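You operate a simulated robot arm through the tools that you are given. There is no shell and no other tool. Be economical: measure what you need, move in short steps, check, and stop when the job is done.

You are at the controls of a simulated robot arm. One attempt, no reset.

JOB
Cap the vial in the capping block and stand it in the long grey rack.
Fine: grip it first; free the grip; well 3. Set down upright: what you pick out.

Only the result counts: the job must be done as asked and must still hold three seconds after the hand-in. Knocking over, shifting, dropping, spilling or breaking anything else fails it. A push-on lid holds only when it is set on centred and level and pressed home; a screw cap is set on level and turned clockwise until tight.

ROBOT AND FRAMES
A 7-joint arm with a two-finger parallel gripper, fixed in place. Base frame: the origin is at the foot of the arm, x ahead of it, y to its left, z up; the work surface is at about z = 0. Units: mm, degrees, N and s.
With the tool pointing down near the work surface it reaches from about 240 to 620 mm from the base axis. Its first joint turns from -66.0 to 66.0 degrees. Payload 2.6 kg.
The TCP is the grasp point between the finger pads, 30 mm short of the fingertips. In the tool frame z runs along the fingers and y along their closing line. Largest opening 94 mm; finger width 28, thickness 10; the body of the gripper, 50 by 96 mm, starts 55 mm behind the TCP.
Orientation is that of the tool frame in the base frame, as a unit quaternion [w, x, y, z]. With the fingers straight down and closing along the base's y, the tool's x points along the base's -x, its y along +y and its z along -z.

CONTROLS
- The arm moves only by the tool drive_tool. Its argument "commands" is a list of rows, each an object (a shift or turn left out is 0, a gripper value left out holds the last) with "rot": the turn, a rotation vector about the tool's x, y, z in degrees, a list of three; "translation": the shift along the tool's x, y, z in cm, a list of three; "jaw": the gripper command, from -1 (shut) to 1 (fully open), values between in proportion. In form: [{"rot": [wx, wy, wz], "translation": [dx, dy, dz], "jaw": jaw}, ...]. A call has 1 to 20 rows; each row shifts and turns the commanded pose from where the row before left it, along the tool's axes as they then stand. Rows are played at 5 a second. More than 50 mm and 8.6 degrees between two rows, or a gripper value outside its range, and nothing of the call is played. A pose out of reach is approached as far as the arm can. The call stops where the force on the tool passes 90 N (or 10 N more than at its start, if that is more) or the arm is blocked; 0.2 s more then pass. Each finger travels about 72 mm/s and halts on what it meets, pressing with about 21 N; the grip force reading is that of the motor and also rises with nothing between the fingers. The clock runs only during rows and for 0.2 s after the last one: add rows that do not move to give the fingers time. The reply holds the time, the measured pose of the TCP, the force on the tool along the base axes, the opening and the grip force, in the units named above and with some noise, with the torque about the TCP (base axes, N m) and any sound that the robot's microphone picked up.
- Cameras (640 x 400 px; columns grow to the right, rows downward): "scene" is fixed at [19.8, 422, 572.9]; the picture's right is [-0.89, -0.45, 0.00], its down [-0.23, 0.45, -0.86] and it looks along [0.39, -0.77, -0.50] (base axes); focal length 327 px, centre (320, 200). "wrist" rides on the gripper at [76, 14, -102] in the tool frame; the picture's right is [-0.18, 0.98, 0.00], its down [-0.75, -0.14, -0.64] and it looks along [-0.63, -0.12, 0.77] (tool axes); focal length 243 px, centre (320, 200). There is no depth. A picture from a camera that has moved, and an enlarged one, comes with that camera's place and axes in the base frame and with its lens.
- grab_frame(camera): a new picture of that camera. It takes no simulated time.
- close_up(camera, box): a new picture of the part [left, top, right, bottom] of that camera's present view, enlarged. It takes no simulated time.
- hand_in(): hands the job in; it is judged then, once.

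Work in short steps. Places have to be worked out from the pictures, the camera data and where the tool is seen: move nearer, look again, correct. Check each grasp and each placing, and mend what went wrong. You have 120 turns and 84 pictures in all, those below and enlarged ones among them. Open the gripper and draw the arm clear of the work before you hand the job in, unless the task says otherwise; then end with one line.

The tools are called after "Request:" as a command line: name --argument value ..., lists and objects as JSON in quotes. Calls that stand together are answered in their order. drive_tool: Moves the arm, as the interface text tells. Its arguments: {"type":"object","properties":{"commands":{"type":"array","items":{"type":"object","properties":{"rot":{"type":"array","items":{"type":"number"}},"translation":{"type":"array","items":{"type":"number"}},"jaw":{"type":"number"}}}}},"required":["commands"]} The other tools are called the same way: grab_frame (camera) takes a picture; close_up (camera, box) takes an enlarged picture of a part of a camera's view; hand_in () hands the job in.

At the start:

```text
t: 0.0
ee_pos: [355.3, 61.5, 329.7]
ee_rot: [0.0, 0.001, 1.0, 0.0]
ft_force: [-1.1, 0.0, 0.8]
wrist_torque: [0.0, 0.01, 0.02]
opening: 94.0
gripper_force: 0.1
```

scene: 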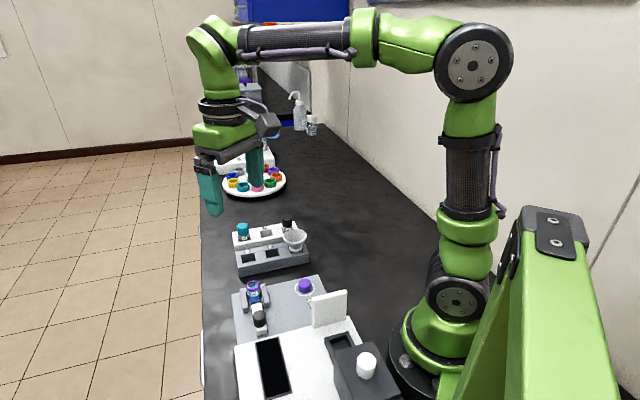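
wrist: 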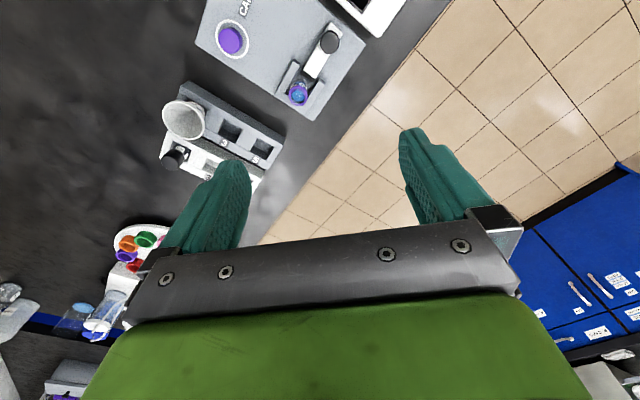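

I'll look closely at the capping block and rack first.

Request:
close_up --camera "scene" --box '[190, 210, 390, 335]'

Request:
close_up --camera "wrist" --box '[140, 0, 400, 200]'

```text
3.20 times, centred on (290, 272) of scene
camera zoom: at [19.8, 422.0, 572.9], right [-0.89, -0.45, 0.0], down [-0.23, 0.45, -0.86], along [0.39, -0.77, -0.5], focal length 1045 px, centre (416, -32)
```

zoom: 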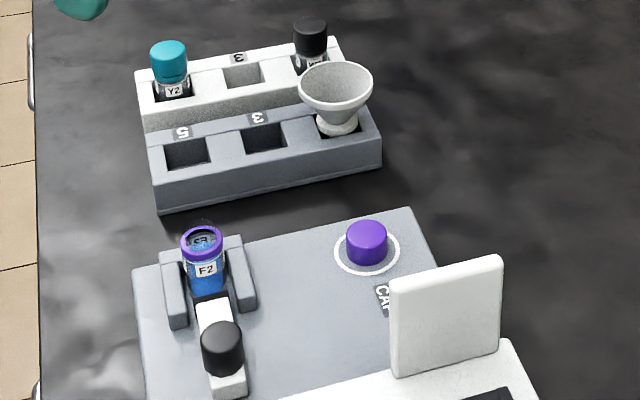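

```text
2.00 times, centred on (270, 100) of wrist
camera zoom: at [278.4, 74.8, 431.3], right [0.18, 0.98, 0.0], down [0.75, -0.14, 0.64], along [0.63, -0.12, -0.77], focal length 485 px, centre (420, 400)
```

zoom: 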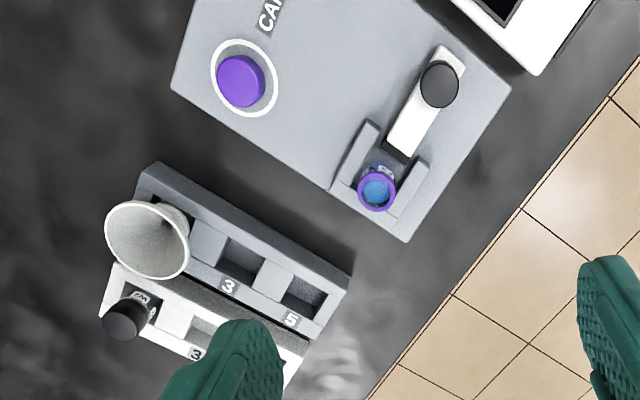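

The block's vial top reads about (381,23,60), the clamp knob (327,79,45), the cap (302,-58,30), and grey well 3 about (419,-105,40). I'll move to a closer viewpoint, yawed to face along the clamp slide.

Request:
drive_tool --commands '[{"translation": [1.4, 1.2, 3.2], "jaw": 1}, {"translation": [1.4, 1.2, 3.2]}, {"translation": [1.4, 1.2, 3.2]}, {"translation": [1.3, 1.2, 3.2]}, {"rot": [0, 0, 7.67]}, {"rot": [0, 0, 7.67]}, {"rot": [0, 0, 7.67]}, {"rot": [0, 0, 7.67]}, {"rot": [0, 0, 7.67]}, {"rot": [0, 0, 7.67]}, {}, {}]'

Request:
grab_frame --camera "wrist"

```text
t: 2.6
ee_pos: [299.1, 108.9, 202.1]
ee_rot: [0.0, 0.392, 0.92, 0.0]
ft_force: [0.3, 0.8, -0.4]
wrist_torque: [0.02, 0.02, 0.0]
opening: 93.7
gripper_force: 0.1
```

```text
79 pictures are left
camera wrist: at [257.2, 173.4, 303.6], right [0.84, 0.55, 0.0], down [0.42, -0.64, 0.64], along [0.35, -0.54, -0.77], focal length 243 px, centre (320, 200)
```

wrist: 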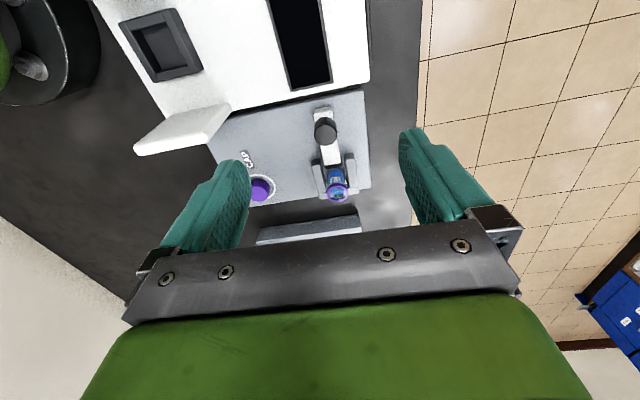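

Request:
close_up --camera "wrist" --box '[200, 70, 400, 220]'

Request:
close_up --camera "scene" --box '[220, 260, 330, 345]'

```text
2.67 times, centred on (300, 145) of wrist
camera zoom: at [257.2, 173.4, 303.6], right [0.84, 0.55, 0.0], down [0.42, -0.64, 0.64], along [0.35, -0.54, -0.77], focal length 647 px, centre (373, 347)
```

zoom: 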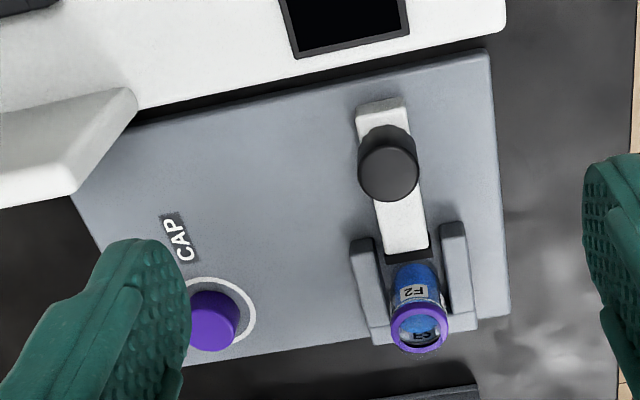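

```text
4.71 times, centred on (275, 302) of scene
camera zoom: at [19.8, 422.0, 572.9], right [-0.89, -0.45, 0.0], down [-0.23, 0.45, -0.86], along [0.39, -0.77, -0.5], focal length 1537 px, centre (532, -282)
```

zoom: 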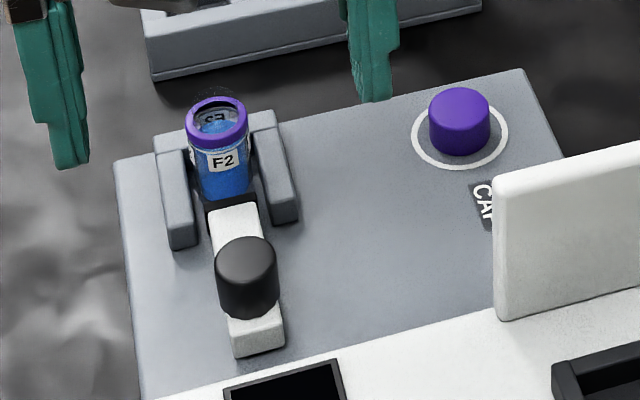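

The slider has a rubber pad facing the vial, with its knob about (329,76,46) and the slide running at about 45° toward the vial at (381,25). I'll go above the knob with the jaws open, straddling it across the slide direction.

Request:
drive_tool --commands '[{"translation": [-2.2, 0, 3.7]}, {"translation": [-2.22, -0.08, 3.7]}, {"translation": [0, 0, 3.2], "jaw": 0.2}, {}, {}, {}]'

Request:
grab_frame --camera "wrist"

Request:
close_up --camera "scene" --box '[200, 230, 340, 345]'

```text
t: 4.0
ee_pos: [328.3, 75.9, 98.0]
ee_rot: [0.0, 0.39, 0.921, 0.001]
ft_force: [-0.8, -0.7, -0.2]
wrist_torque: [-0.03, 0.01, 0.0]
opening: 56.3
gripper_force: 0.1
```

```text
76 pictures are left
camera wrist: at [286.1, 140.4, 199.6], right [0.84, 0.55, 0.0], down [0.42, -0.64, 0.64], along [0.35, -0.54, -0.77], focal length 243 px, centre (320, 200)
```

wrist: 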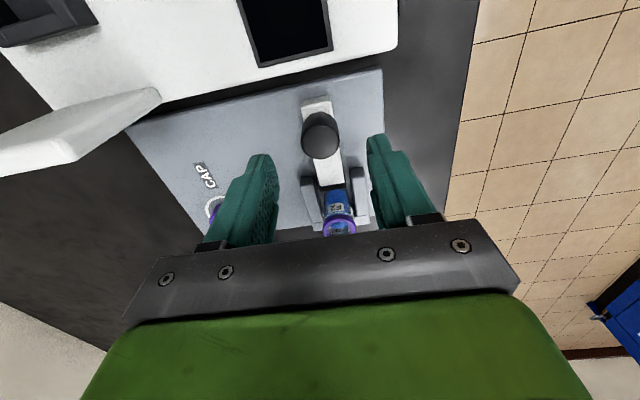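

```text
3.48 times, centred on (270, 288) of scene
camera zoom: at [19.8, 422.0, 572.9], right [-0.89, -0.45, 0.0], down [-0.23, 0.45, -0.86], along [0.39, -0.77, -0.5], focal length 1136 px, centre (494, -104)
```

zoom: 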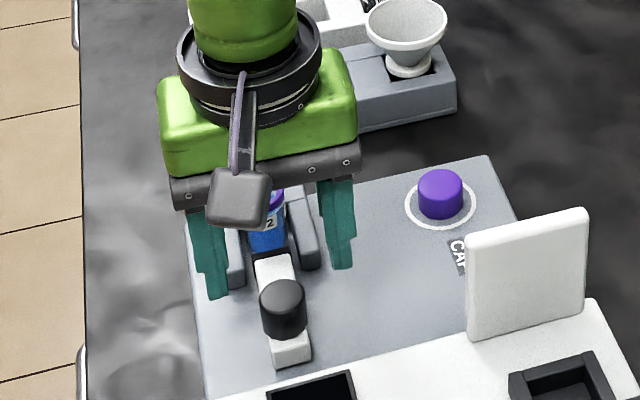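

The knob is centred between the fingers, about (327,77). I'll lower onto it and close.

Request:
drive_tool --commands '[{"translation": [0.05, 0, 2.0]}, {"translation": [0.05, 0, 2.1]}, {}, {"jaw": -1}, {}, {}, {}]'

Request:
close_up --camera "scene" --box '[200, 230, 340, 345]'

```text
t: 5.6
ee_pos: [329.5, 76.8, 57.7]
ee_rot: [0.001, 0.391, 0.92, 0.0]
ft_force: [8.6, 6.2, -14.6]
wrist_torque: [-0.12, 0.01, -0.07]
opening: 25.8
gripper_force: 45.1
```

```text
3.48 times, centred on (270, 288) of scene
camera zoom: at [19.9, 422.0, 572.9], right [-0.89, -0.45, 0.0], down [-0.23, 0.45, -0.86], along [0.39, -0.77, -0.5], focal length 1136 px, centre (494, -104)
```

zoom: 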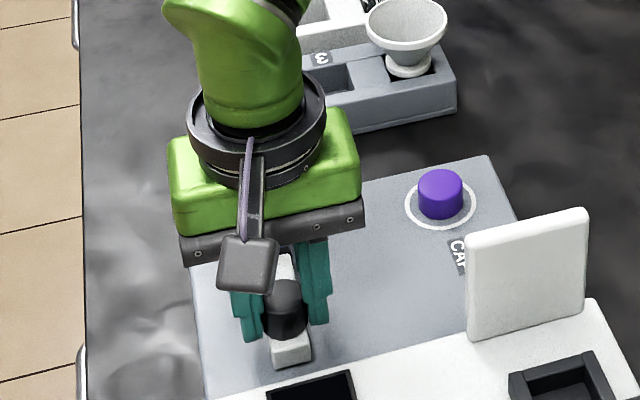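

The knob is gripped at 25.8 mm wide. I'll slide it toward the vial in small steps and watch the force.

Request:
drive_tool --commands '[{"translation": [-0.2, 0, 0]}, {"translation": [-0.2, 0, 0]}, {"translation": [-0.2, 0, 0]}, {}]'

Request:
drive_tool --commands '[{"translation": [-0.2, 0, 0]}, {"translation": [-0.2, 0, 0]}, {}]'

```text
t: 6.6
ee_pos: [335.0, 70.2, 55.6]
ee_rot: [0.004, 0.392, 0.92, 0.001]
ft_force: [1.2, -7.4, 41.6]
wrist_torque: [0.05, 0.23, -0.03]
opening: 25.5
gripper_force: 45.0
```

```text
t: 7.4
ee_pos: [337.1, 67.7, 56.3]
ee_rot: [0.003, 0.393, 0.92, 0.002]
ft_force: [-15.1, -21.8, 75.3]
wrist_torque: [0.1, 0.69, 0.2]
opening: 25.9
gripper_force: 45.1
```

The travel is slowing and force is building, notably upward. I'll look before pushing more.

Request:
close_up --camera "scene" --box '[220, 250, 320, 335]'

Request:
close_up --camera "wrist" --box '[240, 50, 420, 250]'

```text
4.71 times, centred on (270, 292) of scene
camera zoom: at [19.5, 421.9, 573.0], right [-0.89, -0.45, 0.0], down [-0.23, 0.45, -0.86], along [0.39, -0.77, -0.5], focal length 1537 px, centre (555, -235)
```

zoom: 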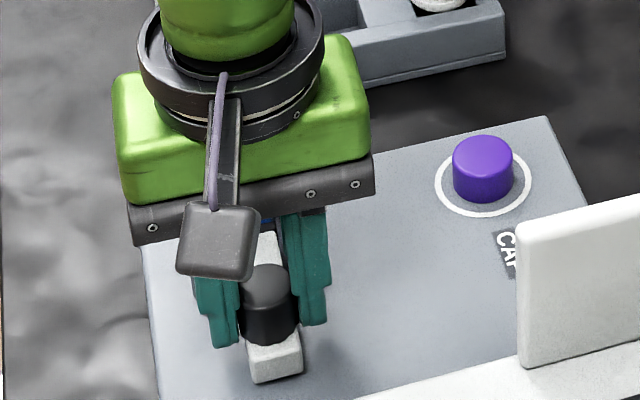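

```text
2.00 times, centred on (330, 150) of wrist
camera zoom: at [294.5, 132.7, 158.7], right [0.84, 0.55, 0.01], down [0.42, -0.64, 0.64], along [0.36, -0.54, -0.76], focal length 485 px, centre (300, 300)
```

zoom: 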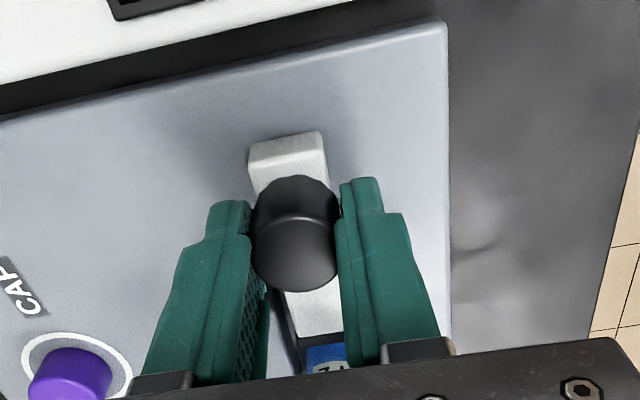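

Knob has moved about 10 mm along the slide. The vertical force is unexplained, so I'll open the jaw slightly to relieve it and read the free pose.

Request:
drive_tool --commands '[{"jaw": -0.2}, {}, {}]'

Request:
close_up --camera "wrist" --box '[240, 50, 420, 250]'

```text
t: 8.2
ee_pos: [334.8, 69.5, 53.1]
ee_rot: [0.001, 0.391, 0.921, 0.0]
ft_force: [-0.1, -0.4, 0.6]
wrist_torque: [0.0, 0.0, 0.01]
opening: 37.4
gripper_force: 0.1
```

```text
2.00 times, centred on (330, 150) of wrist
camera zoom: at [293.4, 133.6, 155.7], right [0.83, 0.55, 0.0], down [0.42, -0.64, 0.64], along [0.35, -0.54, -0.77], focal length 485 px, centre (300, 300)
```

zoom: 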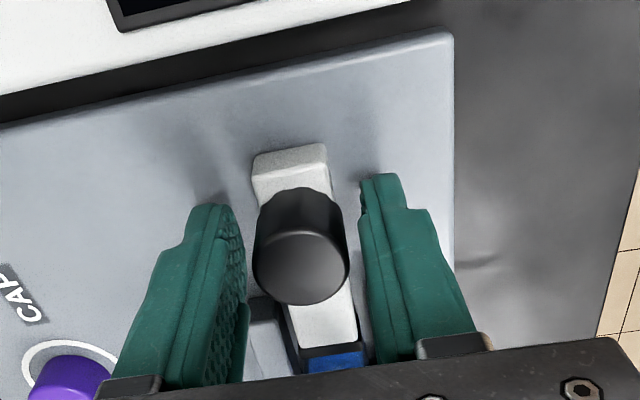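

The free pose shows no contact and the knob sits about (337,67), roughly 12 mm on. I'll open wider, rise and inspect the pad–vial gap.

Request:
drive_tool --commands '[{"jaw": 0.2}, {}, {"translation": [0, 0, -4]}, {"translation": [3, 0, -4]}, {"translation": [3, 0, -3]}, {}]'

Request:
close_up --camera "wrist" --box '[250, 120, 410, 240]'

Request:
close_up --camera "scene" --box '[220, 260, 320, 345]'

```text
t: 9.6
ee_pos: [292.2, 110.2, 165.7]
ee_rot: [0.0, 0.391, 0.92, 0.0]
ft_force: [1.0, 0.1, 0.6]
wrist_torque: [-0.03, 0.01, -0.02]
opening: 56.5
gripper_force: 0.1
```

```text
3.33 times, centred on (330, 180) of wrist
camera zoom: at [251.3, 175.2, 268.0], right [0.84, 0.55, 0.0], down [0.42, -0.64, 0.64], along [0.35, -0.54, -0.77], focal length 809 px, centre (287, 267)
```

zoom: 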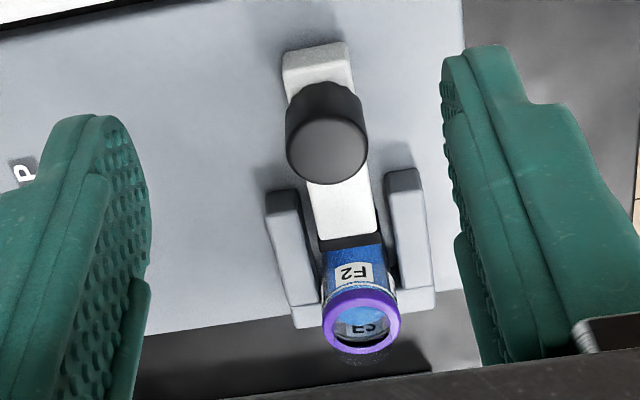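

```text
4.71 times, centred on (270, 302) of scene
camera zoom: at [19.8, 422.0, 572.9], right [-0.89, -0.45, 0.0], down [-0.23, 0.45, -0.86], along [0.39, -0.77, -0.5], focal length 1537 px, centre (555, -282)
```

zoom: 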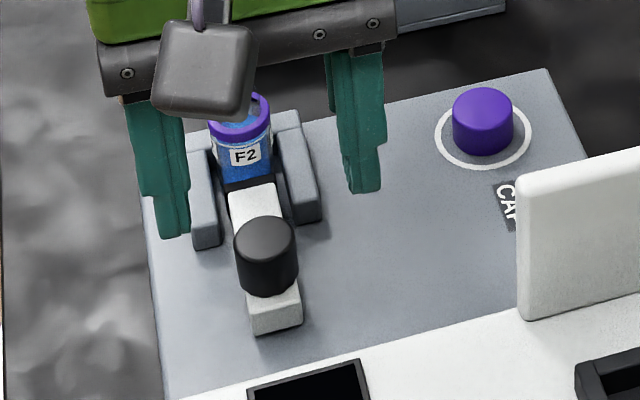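

The pad appears to touch the vial, but I want to be sure it's tight. I'll press the knob from behind with closed fingers and read the resistance.

Request:
drive_tool --commands '[{"translation": [-2.6, 0.2, 0], "jaw": -1}, {"translation": [0, 0, 3.5]}, {"translation": [0, 0, 3.5]}, {"translation": [0, 0, 3.5]}, {}, {}]'

Request:
close_up --camera "wrist" --box '[240, 50, 420, 250]'

```text
t: 11.0
ee_pos: [314.1, 92.7, 60.3]
ee_rot: [0.001, 0.392, 0.92, -0.001]
ft_force: [-10.2, -5.4, 21.8]
wrist_torque: [-0.35, 0.11, -0.12]
opening: 0.0
gripper_force: 20.9
```

```text
2.00 times, centred on (330, 150) of wrist
camera zoom: at [271.3, 157.2, 163.3], right [0.84, 0.55, 0.0], down [0.42, -0.64, 0.64], along [0.35, -0.54, -0.77], focal length 485 px, centre (300, 300)
```

zoom: 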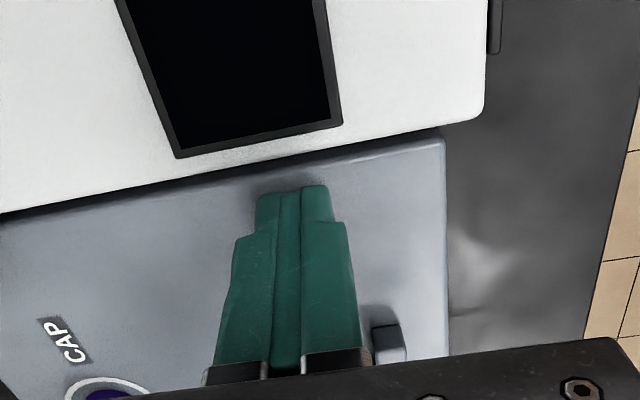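

The tips are resting on the slider tail at z≈30. I'll lift 4 mm and push forward gently.

Request:
drive_tool --commands '[{"translation": [0, 0, -0.5]}, {"translation": [-0.3, 0, 0]}, {"translation": [-0.3, 0, 0]}, {}]'

Request:
drive_tool --commands '[{"translation": [-0.2, 0, 0]}, {"translation": [-0.2, 0, 0]}, {}]'

```text
t: 12.0
ee_pos: [318.0, 91.9, 65.2]
ee_rot: [-0.001, 0.39, 0.921, 0.0]
ft_force: [-5.1, 1.7, 3.1]
wrist_torque: [-0.07, 0.06, -0.04]
opening: 0.0
gripper_force: 20.9
```

```text
t: 12.8
ee_pos: [318.5, 91.4, 64.0]
ee_rot: [-0.005, 0.391, 0.92, -0.001]
ft_force: [-32.4, 24.8, 22.9]
wrist_torque: [0.36, 0.19, -0.18]
opening: 0.0
gripper_force: 21.5
```

About 40 N along the slide with almost no motion, so the clamp is against the vial. One more small push to be sure it's home.

Request:
drive_tool --commands '[{"translation": [-0.25, 0, -0.1]}, {}]'

Request:
drive_tool --commands '[{"translation": [1.5, 0, 0]}, {"translation": [0, 0, -4.5]}, {"translation": [2, 0, -4.5], "jaw": 1}, {"translation": [2, 0, 0]}, {}, {}]'

Request:
close_up --camera "wrist" --box '[250, 120, 410, 240]'

```text
t: 13.4
ee_pos: [317.6, 90.3, 64.1]
ee_rot: [-0.007, 0.391, 0.92, -0.001]
ft_force: [-36.9, 30.2, 16.9]
wrist_torque: [0.53, 0.37, -0.16]
opening: 0.0
gripper_force: 21.1
```

```text
t: 14.8
ee_pos: [282.1, 127.6, 154.3]
ee_rot: [0.0, 0.39, 0.921, -0.001]
ft_force: [-0.2, -0.7, -1.0]
wrist_torque: [-0.04, 0.01, 0.01]
opening: 94.4
gripper_force: 0.1
```

```text
3.33 times, centred on (330, 180) of wrist
camera zoom: at [239.8, 192.4, 256.8], right [0.84, 0.55, 0.0], down [0.42, -0.64, 0.64], along [0.35, -0.54, -0.77], focal length 809 px, centre (287, 267)
```

zoom: 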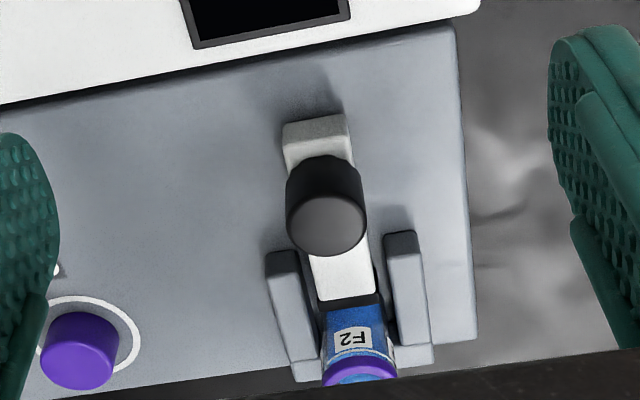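

The slider is firmly on the vial. Next I go above the purple cap, yawing to about -45° so there is clockwise turning range left afterwards.

Request:
drive_tool --commands '[{"translation": [0, 0, -4]}, {"translation": [-3.7, -2.86, 0]}, {"translation": [-3.7, -2.86, 0]}, {"translation": [-3.7, -2.86, 0]}, {"translation": [-3.7, -2.86, 0]}, {"rot": [0, 0, -8]}, {"rot": [0, 0, -8]}, {"rot": [0, 0, -8]}, {"rot": [0, 0, -8]}, {"rot": [0, 0, -8]}, {"rot": [0, 0, -8]}, {"rot": [0, 0, -8]}, {"rot": [0, 0, -8]}, {"rot": [0, 0, -8]}, {"rot": [0, 0, -8]}, {"rot": [0, 0, -8]}, {}, {}]'

Request:
grab_frame --camera "wrist"

Request:
close_up --camera "scene" --box '[220, 210, 340, 345]'

```text
t: 18.6
ee_pos: [304.0, -61.1, 195.0]
ee_rot: [0.0, -0.359, 0.934, 0.0]
ft_force: [-0.3, 0.0, 0.6]
wrist_torque: [-0.02, 0.0, 0.02]
opening: 93.7
gripper_force: 0.0
```

```text
66 pictures are left
camera wrist: at [238.4, -101.0, 297.5], right [-0.52, 0.85, 0.0], down [0.65, 0.4, 0.64], along [0.55, 0.33, -0.77], focal length 243 px, centre (320, 200)
```

wrist: 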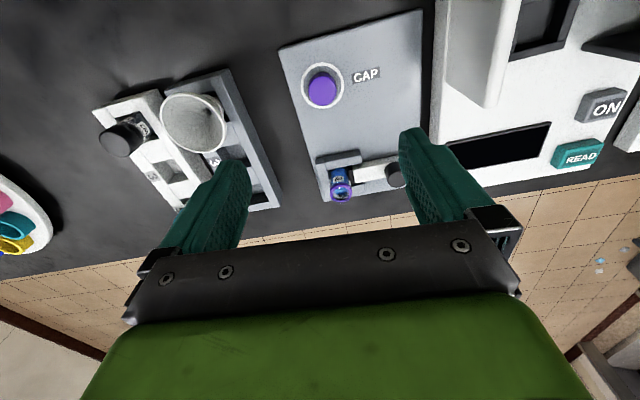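

```text
2.96 times, centred on (280, 278) of scene
camera zoom: at [19.8, 422.0, 572.9], right [-0.89, -0.45, 0.0], down [-0.23, 0.45, -0.86], along [0.39, -0.77, -0.5], focal length 968 px, centre (438, -30)
```

zoom: 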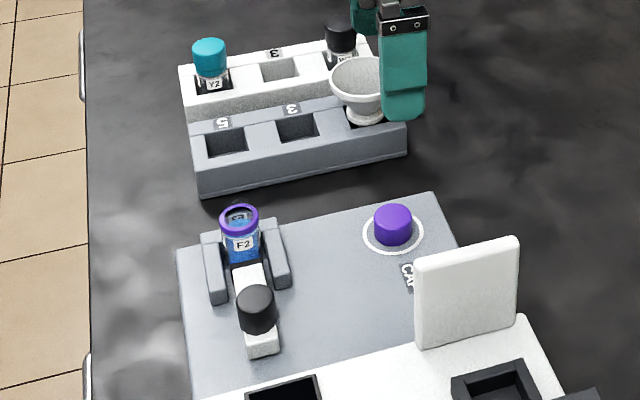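

Request:
close_up --camera "wrist" --box '[270, 50, 410, 220]'

```text
2.35 times, centred on (340, 135) of wrist
camera zoom: at [238.4, -101.0, 297.5], right [-0.52, 0.85, 0.0], down [0.65, 0.4, 0.64], along [0.55, 0.33, -0.77], focal length 571 px, centre (273, 353)
```

zoom: 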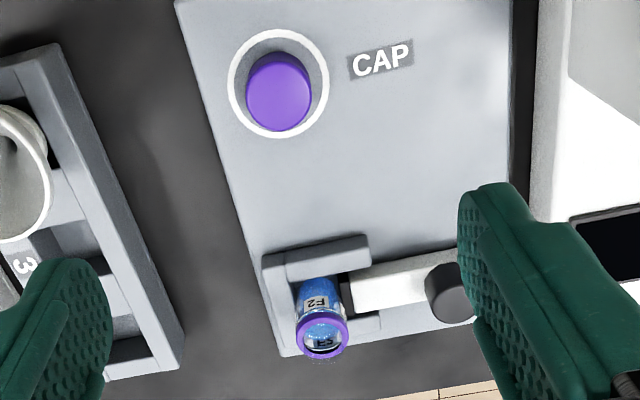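

The cap is at about (302.8,-59.3), nearly under the TCP. I'll descend to z≈85 with a partly closed jaw and re-check.

Request:
drive_tool --commands '[{"translation": [0, 0.2, 3.7], "jaw": 0.1}, {"translation": [0, 0, 3.7]}, {"translation": [0, 0, 3.4]}, {}, {}]'

Request:
close_up --camera "wrist" --box '[230, 60, 410, 230]'

Request:
close_up --camera "scene" --box '[230, 240, 350, 325]'

```text
t: 19.8
ee_pos: [302.5, -56.5, 86.9]
ee_rot: [0.0, -0.358, 0.934, 0.0]
ft_force: [0.5, -0.4, 0.0]
wrist_torque: [-0.03, -0.01, -0.01]
opening: 51.7
gripper_force: 0.0
```

```text
2.35 times, centred on (320, 145) of wrist
camera zoom: at [236.4, -97.5, 189.5], right [-0.52, 0.85, 0.0], down [0.65, 0.4, 0.64], along [0.55, 0.33, -0.77], focal length 571 px, centre (320, 329)
```

zoom: 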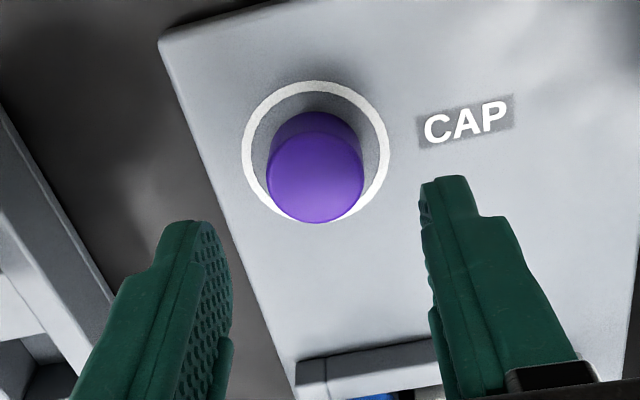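

```text
4.71 times, centred on (290, 282) of scene
camera zoom: at [19.8, 422.0, 572.9], right [-0.89, -0.45, 0.0], down [-0.23, 0.45, -0.86], along [0.39, -0.77, -0.5], focal length 1537 px, centre (461, -188)
```

zoom: 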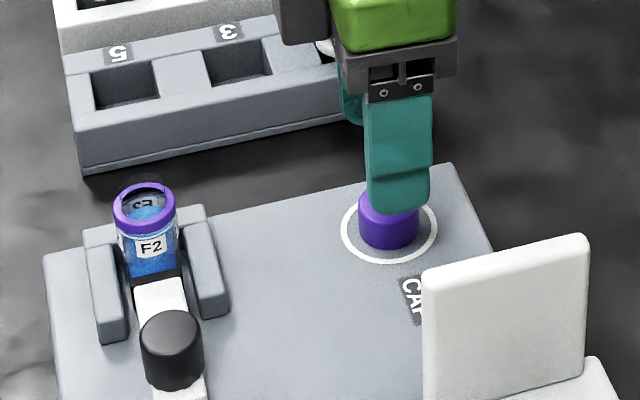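

The near view puts the cap at about (300.3,-60.2). I'll correct and descend to tips just above the block surface.

Request:
drive_tool --commands '[{"translation": [0.35, -0.1, 0]}, {"translation": [0, 0, 2.0]}, {"translation": [0, 0, 2.0]}, {}, {}]'

Request:
close_up --camera "wrist" --box '[230, 60, 410, 230]'

Request:
close_up --camera "scene" --box '[270, 250, 350, 325]'

```text
t: 21.0
ee_pos: [299.6, -60.3, 48.5]
ee_rot: [0.001, -0.357, 0.934, -0.001]
ft_force: [-1.0, 0.4, 0.2]
wrist_torque: [0.04, -0.01, 0.02]
opening: 51.7
gripper_force: 0.1
```

```text
2.35 times, centred on (320, 145) of wrist
camera zoom: at [233.7, -100.9, 150.5], right [-0.52, 0.85, 0.0], down [0.65, 0.4, 0.64], along [0.55, 0.33, -0.77], focal length 571 px, centre (320, 329)
```

zoom: 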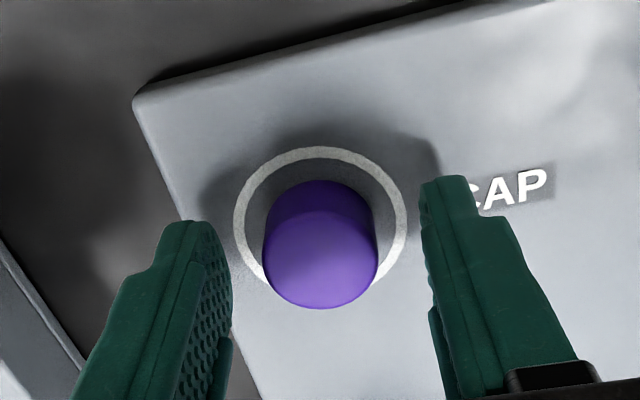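

```text
5.33 times, centred on (310, 288) of scene
camera zoom: at [19.8, 422.0, 572.9], right [-0.89, -0.45, 0.0], down [-0.23, 0.45, -0.86], along [0.39, -0.77, -0.5], focal length 1742 px, centre (373, -267)
```

zoom: 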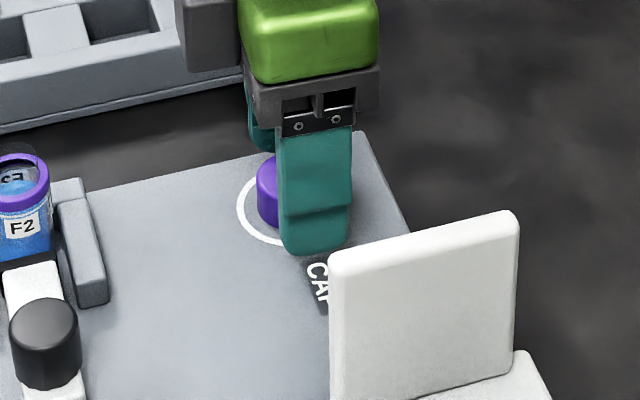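

The re-measured cap centre is (300.8,-60.1), within about 1 mm of the TCP. I'll fine-adjust, lower 3.5 mm and close.

Request:
drive_tool --commands '[{"translation": [-0.1, 0, 0.35]}, {}, {"jaw": -1}, {}, {}, {}, {}]'

Request:
close_up --camera "wrist" --box '[230, 60, 410, 230]'

```text
t: 22.6
ee_pos: [300.4, -61.1, 43.8]
ee_rot: [0.001, -0.358, 0.934, 0.0]
ft_force: [-0.4, -0.1, -0.2]
wrist_torque: [-0.02, -0.05, 0.02]
opening: 28.9
gripper_force: 21.1
```

```text
2.35 times, centred on (320, 145) of wrist
camera zoom: at [234.6, -101.4, 146.3], right [-0.52, 0.85, 0.0], down [0.65, 0.4, 0.64], along [0.55, 0.33, -0.77], focal length 571 px, centre (320, 329)
```

zoom: 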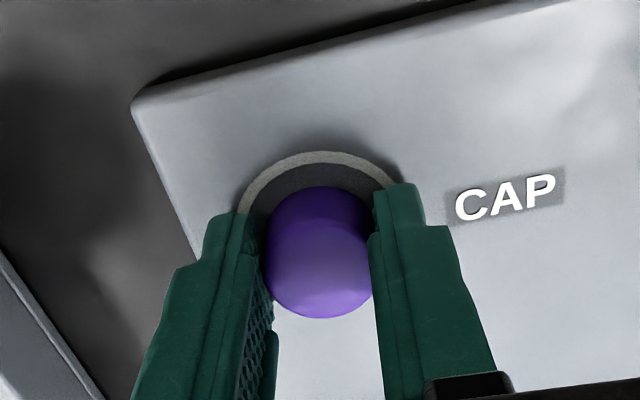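

The cap is held at 28.9 mm, centred on the TCP within about 0.5 mm. I'll lift and go just beyond the vial at z≈150 to measure its position unobstructed.

Request:
drive_tool --commands '[{"translation": [0, 0, -3.6]}, {"translation": [0, 0, -3.6]}, {"translation": [0, 0, -3.6]}, {"translation": [-4.57, 0.1, 0]}, {"translation": [-4.57, 0.1, 0]}, {"translation": [-4.57, 0.1, 0]}, {}, {}]'

Request:
close_up --camera "wrist" --box '[250, 50, 410, 210]'

Request:
close_up --camera "scene" --box '[210, 210, 330, 325]'

```text
t: 24.4
ee_pos: [401.7, 33.9, 149.4]
ee_rot: [0.0, -0.359, 0.933, 0.0]
ft_force: [-0.4, 0.4, 0.8]
wrist_torque: [-0.04, -0.01, -0.04]
opening: 28.6
gripper_force: 20.9
```

```text
2.50 times, centred on (330, 130) of wrist
camera zoom: at [335.8, -6.2, 251.6], right [-0.52, 0.85, 0.0], down [0.65, 0.4, 0.64], along [0.55, 0.33, -0.77], focal length 606 px, centre (295, 375)
```

zoom: 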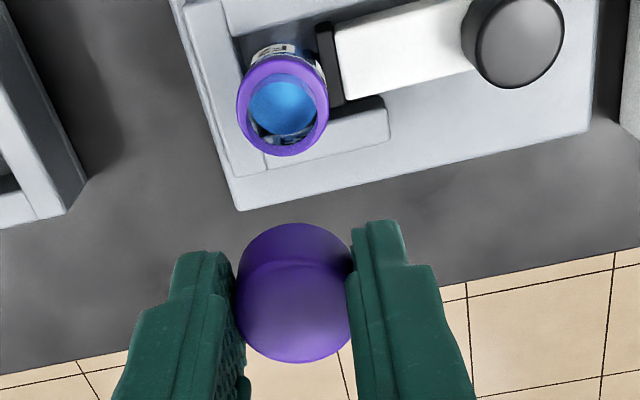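

```text
3.48 times, centred on (270, 268) of scene
camera zoom: at [19.8, 422.0, 572.9], right [-0.89, -0.45, 0.0], down [-0.23, 0.45, -0.86], along [0.39, -0.77, -0.5], focal length 1136 px, centre (494, -35)
```

zoom: 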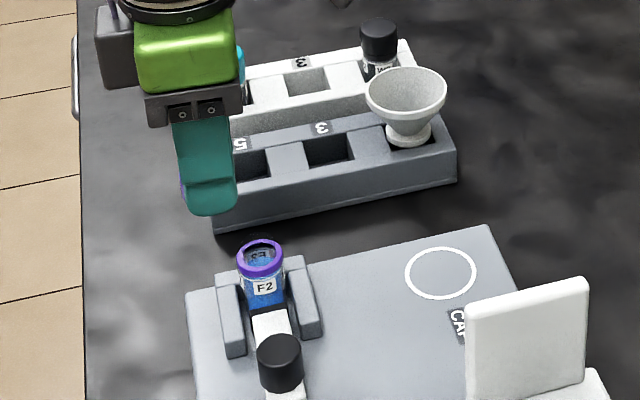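

The vial rim reads (386.4,20.1,~59.5) from both cameras. I'll move the cap over it to z≈99 (about 7 mm above contact) and check alignment in both views.

Request:
drive_tool --commands '[{"translation": [2.02, 0.06, 0]}, {"translation": [0, 0, 2.5]}, {"translation": [0, 0, 2.5]}, {}, {}]'

Request:
close_up --camera "wrist" --box '[250, 70, 410, 220]'

Request:
close_up --camera "scene" --box '[225, 255, 295, 325]'

```text
t: 25.6
ee_pos: [386.0, 21.4, 100.0]
ee_rot: [0.0, -0.359, 0.934, 0.0]
ft_force: [-2.4, 1.3, 4.6]
wrist_torque: [-0.02, 0.07, 0.01]
opening: 28.7
gripper_force: 21.4
```

```text
2.67 times, centred on (330, 145) of wrist
camera zoom: at [319.5, -19.6, 201.8], right [-0.52, 0.85, 0.0], down [0.65, 0.4, 0.64], along [0.55, 0.33, -0.77], focal length 647 px, centre (293, 347)
```

zoom: 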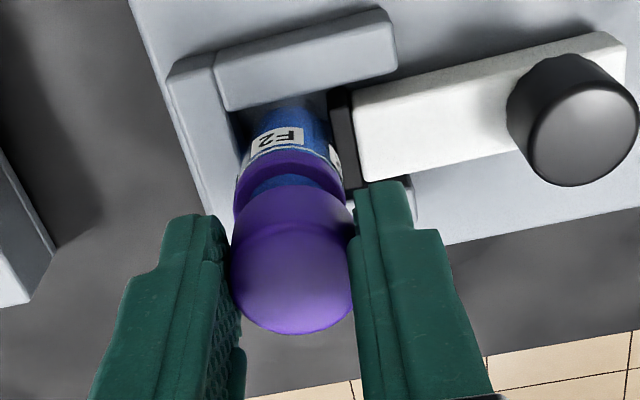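

```text
5.71 times, centred on (260, 290) of scene
camera zoom: at [19.8, 422.0, 572.9], right [-0.89, -0.45, 0.0], down [-0.23, 0.45, -0.86], along [0.39, -0.77, -0.5], focal length 1866 px, centre (663, -314)
```

zoom: 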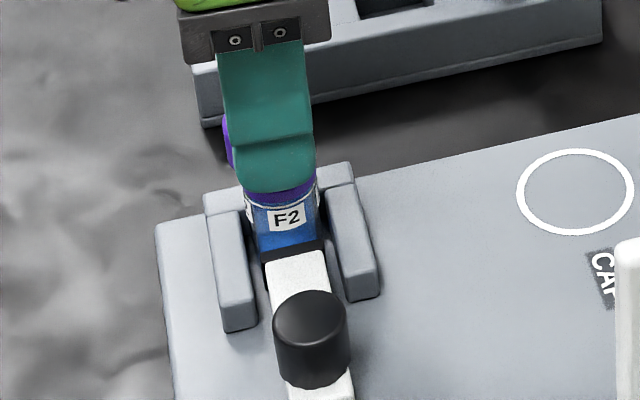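

The scene view hints the cap may sit a few mm toward one side relative to the vial, so I'll zoom in before going down.

Request:
close_up --camera "scene" --box '[240, 262, 276, 298]'

```text
11.11 times, centred on (258, 280) of scene
camera zoom: at [19.8, 422.0, 572.9], right [-0.89, -0.45, 0.0], down [-0.23, 0.45, -0.86], along [0.39, -0.77, -0.5], focal length 3629 px, centre (1009, -689)
```

zoom: 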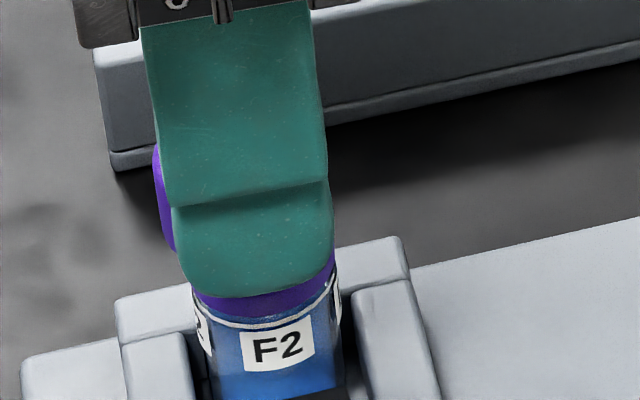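

The cap seems about 2.5 mm off in one axis, but a finger hides it. I'll lift slightly and yaw 88° so the scene camera sees the cap and rim unobstructed.

Request:
drive_tool --commands '[{"translation": [0, 0, -0.5]}, {"rot": [0, 0, 8]}, {"rot": [0, 0, 8]}, {"rot": [0, 0, 8]}, {"rot": [0, 0, 8]}, {"rot": [0, 0, 8]}, {"rot": [0, 0, 8]}, {"rot": [0, 0, 8]}, {"rot": [0, 0, 8]}, {"rot": [0, 0, 8]}, {"rot": [0, 0, 8]}, {"rot": [0, 0, 8]}, {}, {}]'

Request:
close_up --camera "scene" --box '[235, 255, 285, 305]'

Request:
close_up --camera "wrist" --box '[250, 70, 410, 220]'

```text
t: 28.6
ee_pos: [385.8, 19.3, 106.4]
ee_rot: [0.0, 0.392, 0.92, 0.0]
ft_force: [-0.9, -1.3, 0.0]
wrist_torque: [0.0, -0.03, 0.02]
opening: 28.6
gripper_force: 21.0
```

```text
8.00 times, centred on (260, 280) of scene
camera zoom: at [19.8, 422.0, 572.9], right [-0.89, -0.45, 0.0], down [-0.23, 0.45, -0.86], along [0.39, -0.77, -0.5], focal length 2613 px, centre (800, -440)
```

zoom: 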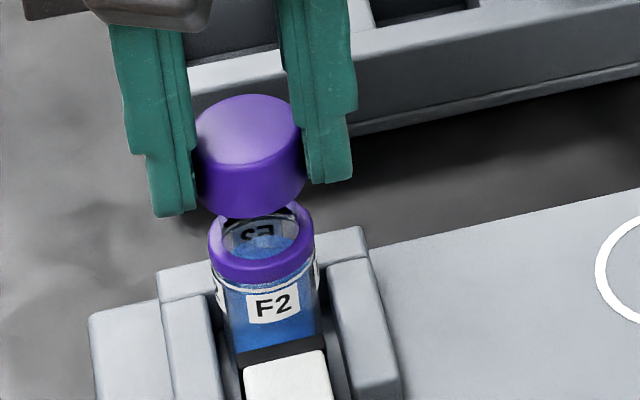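

```text
2.67 times, centred on (330, 145) of wrist
camera zoom: at [344.3, 84.4, 208.7], right [0.84, 0.55, 0.0], down [0.42, -0.64, 0.64], along [0.35, -0.54, -0.77], focal length 647 px, centre (293, 347)
```

zoom: 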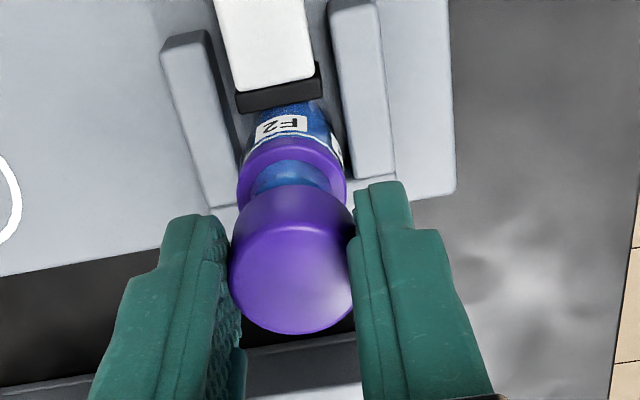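

Scene view shows perp alignment is good. Combining with the wrist view, the cap needs about 1.5 mm back along the slide (tool +x). I'll correct that and descend gently to contact.

Request:
drive_tool --commands '[{"translation": [0.15, 0, 0.5]}, {"translation": [0, 0, 0.4]}, {"translation": [0, 0, 0.2]}, {}]'

Request:
close_up --camera "scene" --box '[235, 255, 285, 305]'

Request:
close_up --camera "wrist" --box '[270, 90, 390, 200]'

```text
t: 29.6
ee_pos: [387.0, 22.5, 97.4]
ee_rot: [0.003, 0.391, 0.92, 0.001]
ft_force: [-4.1, 3.7, 27.2]
wrist_torque: [0.13, 0.43, 0.0]
opening: 28.8
gripper_force: 20.5
```

```text
8.00 times, centred on (260, 280) of scene
camera zoom: at [19.7, 422.0, 572.9], right [-0.89, -0.45, 0.0], down [-0.23, 0.45, -0.86], along [0.39, -0.77, -0.5], focal length 2613 px, centre (800, -440)
```

zoom: 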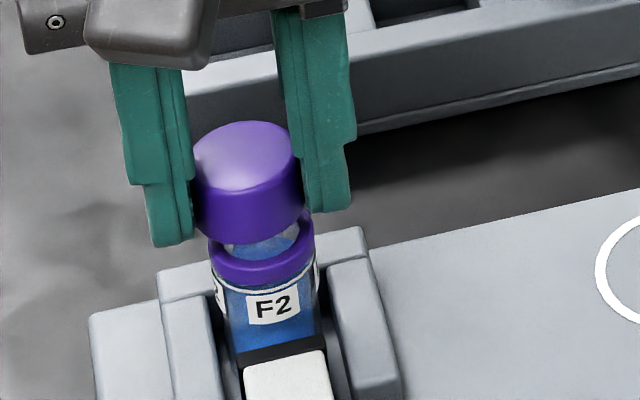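

```text
3.64 times, centred on (330, 145) of wrist
camera zoom: at [344.2, 86.0, 199.3], right [0.83, 0.55, 0.0], down [0.42, -0.64, 0.64], along [0.36, -0.54, -0.77], focal length 882 px, centre (284, 400)
```

zoom: 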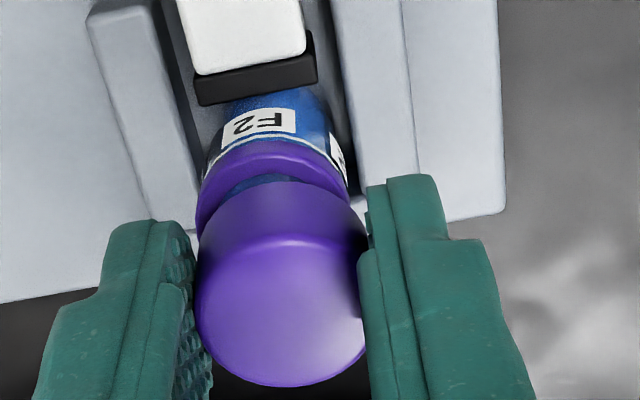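

Contact came about 5 mm above the purple collar, which suggests a clear glass neck I've been overlooking. I'll lift 12 mm and zoom in on it.

Request:
drive_tool --commands '[{"translation": [0, 0, -0.7]}, {"translation": [0, 0, -0.7]}, {}]'

Request:
close_up --camera "scene" --box '[246, 268, 276, 294]'

Request:
close_up --camera "wrist" --box '[290, 90, 370, 160]'

```text
t: 30.4
ee_pos: [383.9, 21.8, 109.0]
ee_rot: [0.0, 0.391, 0.92, 0.0]
ft_force: [0.3, 0.2, -0.2]
wrist_torque: [0.02, 0.02, 0.0]
opening: 28.7
gripper_force: 20.7
```

```text
15.38 times, centred on (261, 281) of scene
camera zoom: at [19.8, 422.0, 572.9], right [-0.89, -0.45, 0.0], down [-0.23, 0.45, -0.86], along [0.39, -0.77, -0.5], focal length 5025 px, centre (1228, -1046)
```

zoom: 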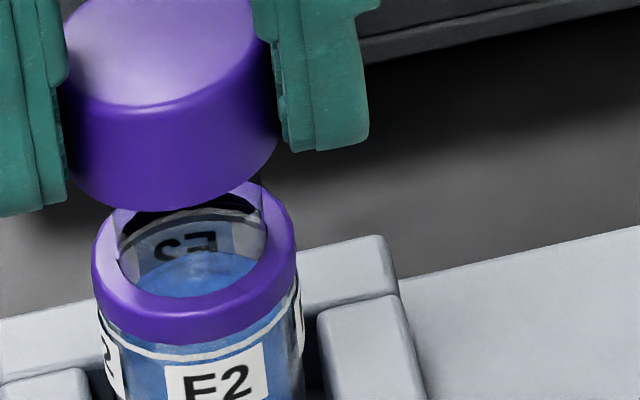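

```text
5.71 times, centred on (330, 125) of wrist
camera zoom: at [342.4, 86.4, 211.6], right [0.84, 0.55, 0.0], down [0.42, -0.64, 0.64], along [0.35, -0.54, -0.77], focal length 1386 px, centre (263, 629)
```

zoom: 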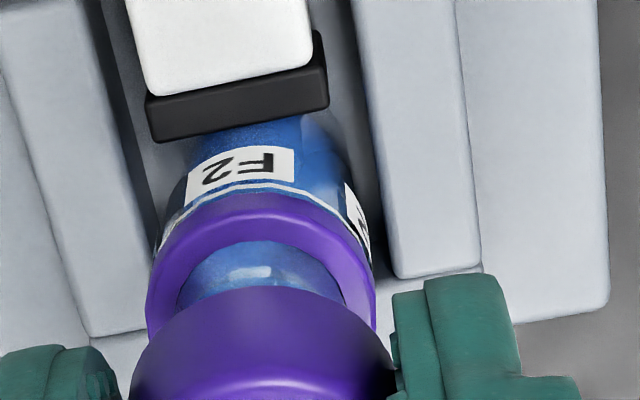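

Now I see it: a clear neck, about 20 mm across, rises inside the collar, so this is a screw-type neck. I'll shift 1 mm in -y, yaw back to -46° (more turning range) and use the wrist view for alignment along the slide axis.

Request:
drive_tool --commands '[{"translation": [0, -0.1, -0.2]}, {"rot": [0, 0, -8]}, {"rot": [0, 0, -8]}, {"rot": [0, 0, -8]}, {"rot": [0, 0, -8]}, {"rot": [0, 0, -8]}, {"rot": [0, 0, -8]}, {"rot": [0, 0, -8]}, {"rot": [0, 0, -8]}, {"rot": [0, 0, -8]}, {"rot": [0, 0, -8]}, {"rot": [0, 0, -8]}, {}, {}]'

Request:
close_up --camera "wrist" --box '[280, 90, 380, 190]'

Request:
close_up --camera "scene" --box '[246, 265, 276, 295]'

```text
t: 33.4
ee_pos: [385.5, 21.0, 110.3]
ee_rot: [0.0, -0.359, 0.933, 0.0]
ft_force: [0.6, 1.3, -0.8]
wrist_torque: [-0.02, 0.0, 0.02]
opening: 28.7
gripper_force: 20.8
```

```text
4.00 times, centred on (330, 140) of wrist
camera zoom: at [319.1, -19.9, 213.4], right [-0.52, 0.85, 0.0], down [0.65, 0.4, 0.64], along [0.55, 0.33, -0.77], focal length 970 px, centre (280, 440)
```

zoom: 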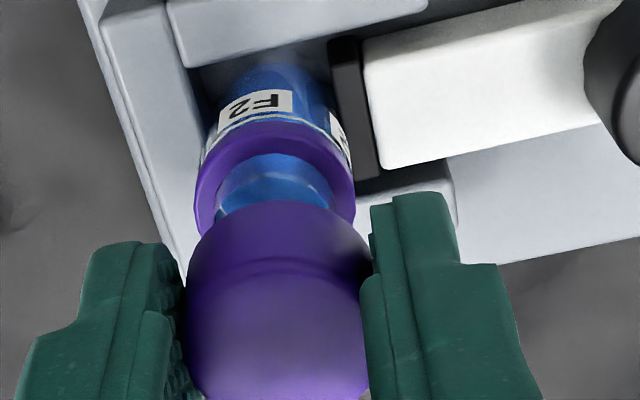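

```text
13.33 times, centred on (261, 280) of scene
camera zoom: at [19.8, 422.0, 572.9], right [-0.89, -0.45, 0.0], down [-0.23, 0.45, -0.86], along [0.39, -0.77, -0.5], focal length 4355 px, centre (1107, -867)
```

zoom: 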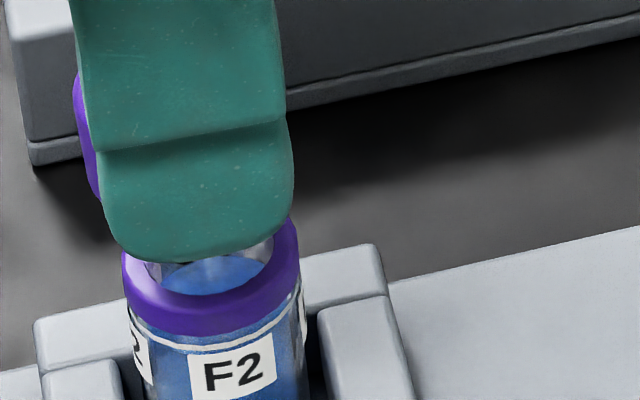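

Wrist view: the vial is about 0.6 mm to -y. Scene: the cap is about 2–3 mm too far in -tool x. I'll correct both and re-check.

Request:
drive_tool --commands '[{"translation": [0.25, -0.06, 0]}, {}, {}]'

Request:
close_up --camera "scene" --box '[246, 265, 276, 295]'

Request:
close_up --camera "wrist" --box '[280, 90, 380, 190]'

```text
t: 34.2
ee_pos: [383.0, 19.3, 111.8]
ee_rot: [-0.001, -0.359, 0.933, 0.0]
ft_force: [0.2, 0.6, 0.1]
wrist_torque: [-0.03, 0.0, -0.01]
opening: 28.6
gripper_force: 21.0
```

```text
13.33 times, centred on (261, 280) of scene
camera zoom: at [19.8, 422.0, 572.9], right [-0.89, -0.45, 0.0], down [-0.23, 0.45, -0.86], along [0.39, -0.77, -0.5], focal length 4355 px, centre (1107, -867)
```

zoom: 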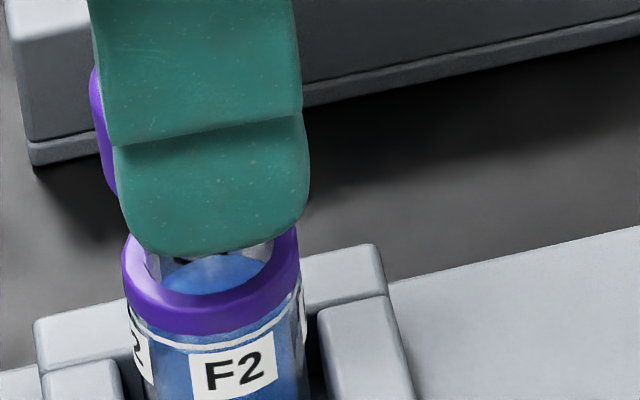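

```text
4.00 times, centred on (330, 140) of wrist
camera zoom: at [317.4, -21.8, 213.4], right [-0.52, 0.85, 0.0], down [0.65, 0.4, 0.64], along [0.55, 0.33, -0.77], focal length 970 px, centre (280, 440)
```

zoom: 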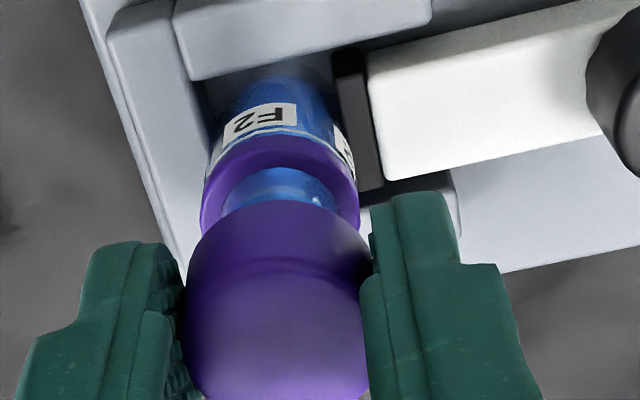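

Both views are near agreement (within about 1 mm). I'll descend to contact and use the torque reading to judge centring.

Request:
drive_tool --commands '[{"translation": [0, 0, 0.5]}, {"translation": [0, 0, 0.5]}, {}, {}]'

Request:
drive_tool --commands '[{"translation": [0, 0, 0.2]}, {"translation": [0, 0, 0.2]}, {}, {}]'

```text
t: 35.2
ee_pos: [383.0, 19.2, 99.9]
ee_rot: [-0.001, -0.359, 0.933, 0.001]
ft_force: [1.1, 0.9, -1.0]
wrist_torque: [-0.01, 0.0, -0.01]
opening: 28.7
gripper_force: 21.1
```

```text
t: 36.2
ee_pos: [384.4, 19.1, 97.7]
ee_rot: [0.0, -0.358, 0.934, 0.0]
ft_force: [-0.5, -0.1, -0.5]
wrist_torque: [0.01, 0.0, -0.02]
opening: 28.4
gripper_force: 20.7
```

Request:
drive_tool --commands '[{"translation": [0, 0, 0.15]}, {"translation": [0, 0, 0.15]}, {}, {}]'

Request:
drive_tool --commands '[{"translation": [0, 0, 0.15]}, {"translation": [0, 0, 0.15]}, {}, {}]'

```text
t: 37.2
ee_pos: [383.0, 18.4, 94.0]
ee_rot: [0.0, -0.358, 0.934, 0.001]
ft_force: [0.0, -0.4, 0.0]
wrist_torque: [-0.01, 0.0, 0.0]
opening: 28.8
gripper_force: 21.2
```

```text
t: 38.2
ee_pos: [383.1, 18.8, 91.7]
ee_rot: [0.0, -0.358, 0.934, 0.0]
ft_force: [1.4, -1.4, 0.6]
wrist_torque: [-0.02, -0.03, -0.01]
opening: 28.6
gripper_force: 21.0
```

There's no resistance down to z=91.7, so the cap is slipping over the neck rather than hitting the rim. I'll check visually.

Request:
close_up --camera "scene" --box '[246, 265, 276, 295]'

Request:
close_up --camera "wrist" --box '[280, 90, 380, 190]'

```text
13.33 times, centred on (261, 280) of scene
camera zoom: at [19.8, 422.0, 572.9], right [-0.89, -0.45, 0.0], down [-0.23, 0.45, -0.86], along [0.39, -0.77, -0.5], focal length 4355 px, centre (1107, -867)
```

zoom: 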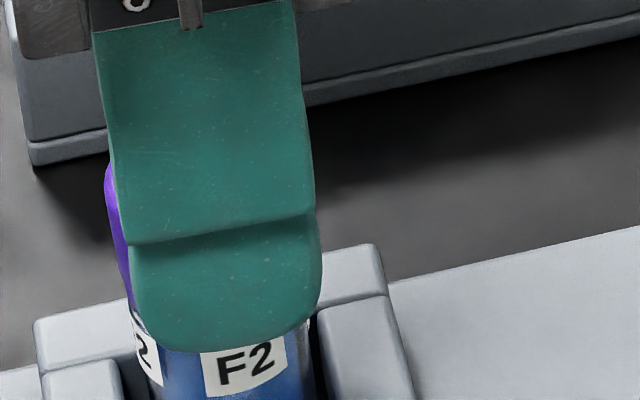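

```text
4.00 times, centred on (330, 140) of wrist
camera zoom: at [316.9, -21.3, 193.7], right [-0.52, 0.85, 0.0], down [0.65, 0.4, 0.64], along [0.55, 0.33, -0.77], focal length 970 px, centre (280, 440)
```

zoom: 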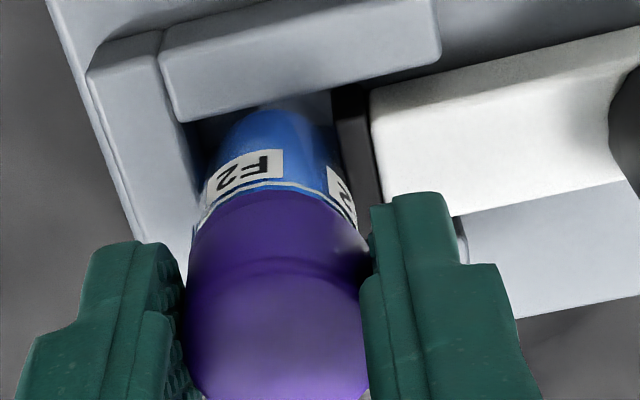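

The cap is nearly down to the collar. I'll step down until firm contact.

Request:
drive_tool --commands '[{"translation": [0, 0, 0.1]}, {"translation": [0, 0, 0.1]}, {}, {}]'

Request:
drive_tool --commands '[{"translation": [0, 0, 0.1]}, {"translation": [0, 0, 0.1]}, {}, {}]'

```text
t: 39.2
ee_pos: [383.9, 19.4, 88.8]
ee_rot: [-0.001, -0.358, 0.934, 0.0]
ft_force: [1.0, -1.2, 5.8]
wrist_torque: [-0.06, -0.03, -0.02]
opening: 28.6
gripper_force: 20.6
```

```text
t: 40.2
ee_pos: [384.6, 19.2, 89.2]
ee_rot: [0.001, -0.358, 0.934, 0.0]
ft_force: [-2.6, 1.3, 25.4]
wrist_torque: [0.15, 0.07, 0.02]
opening: 28.7
gripper_force: 20.7
```

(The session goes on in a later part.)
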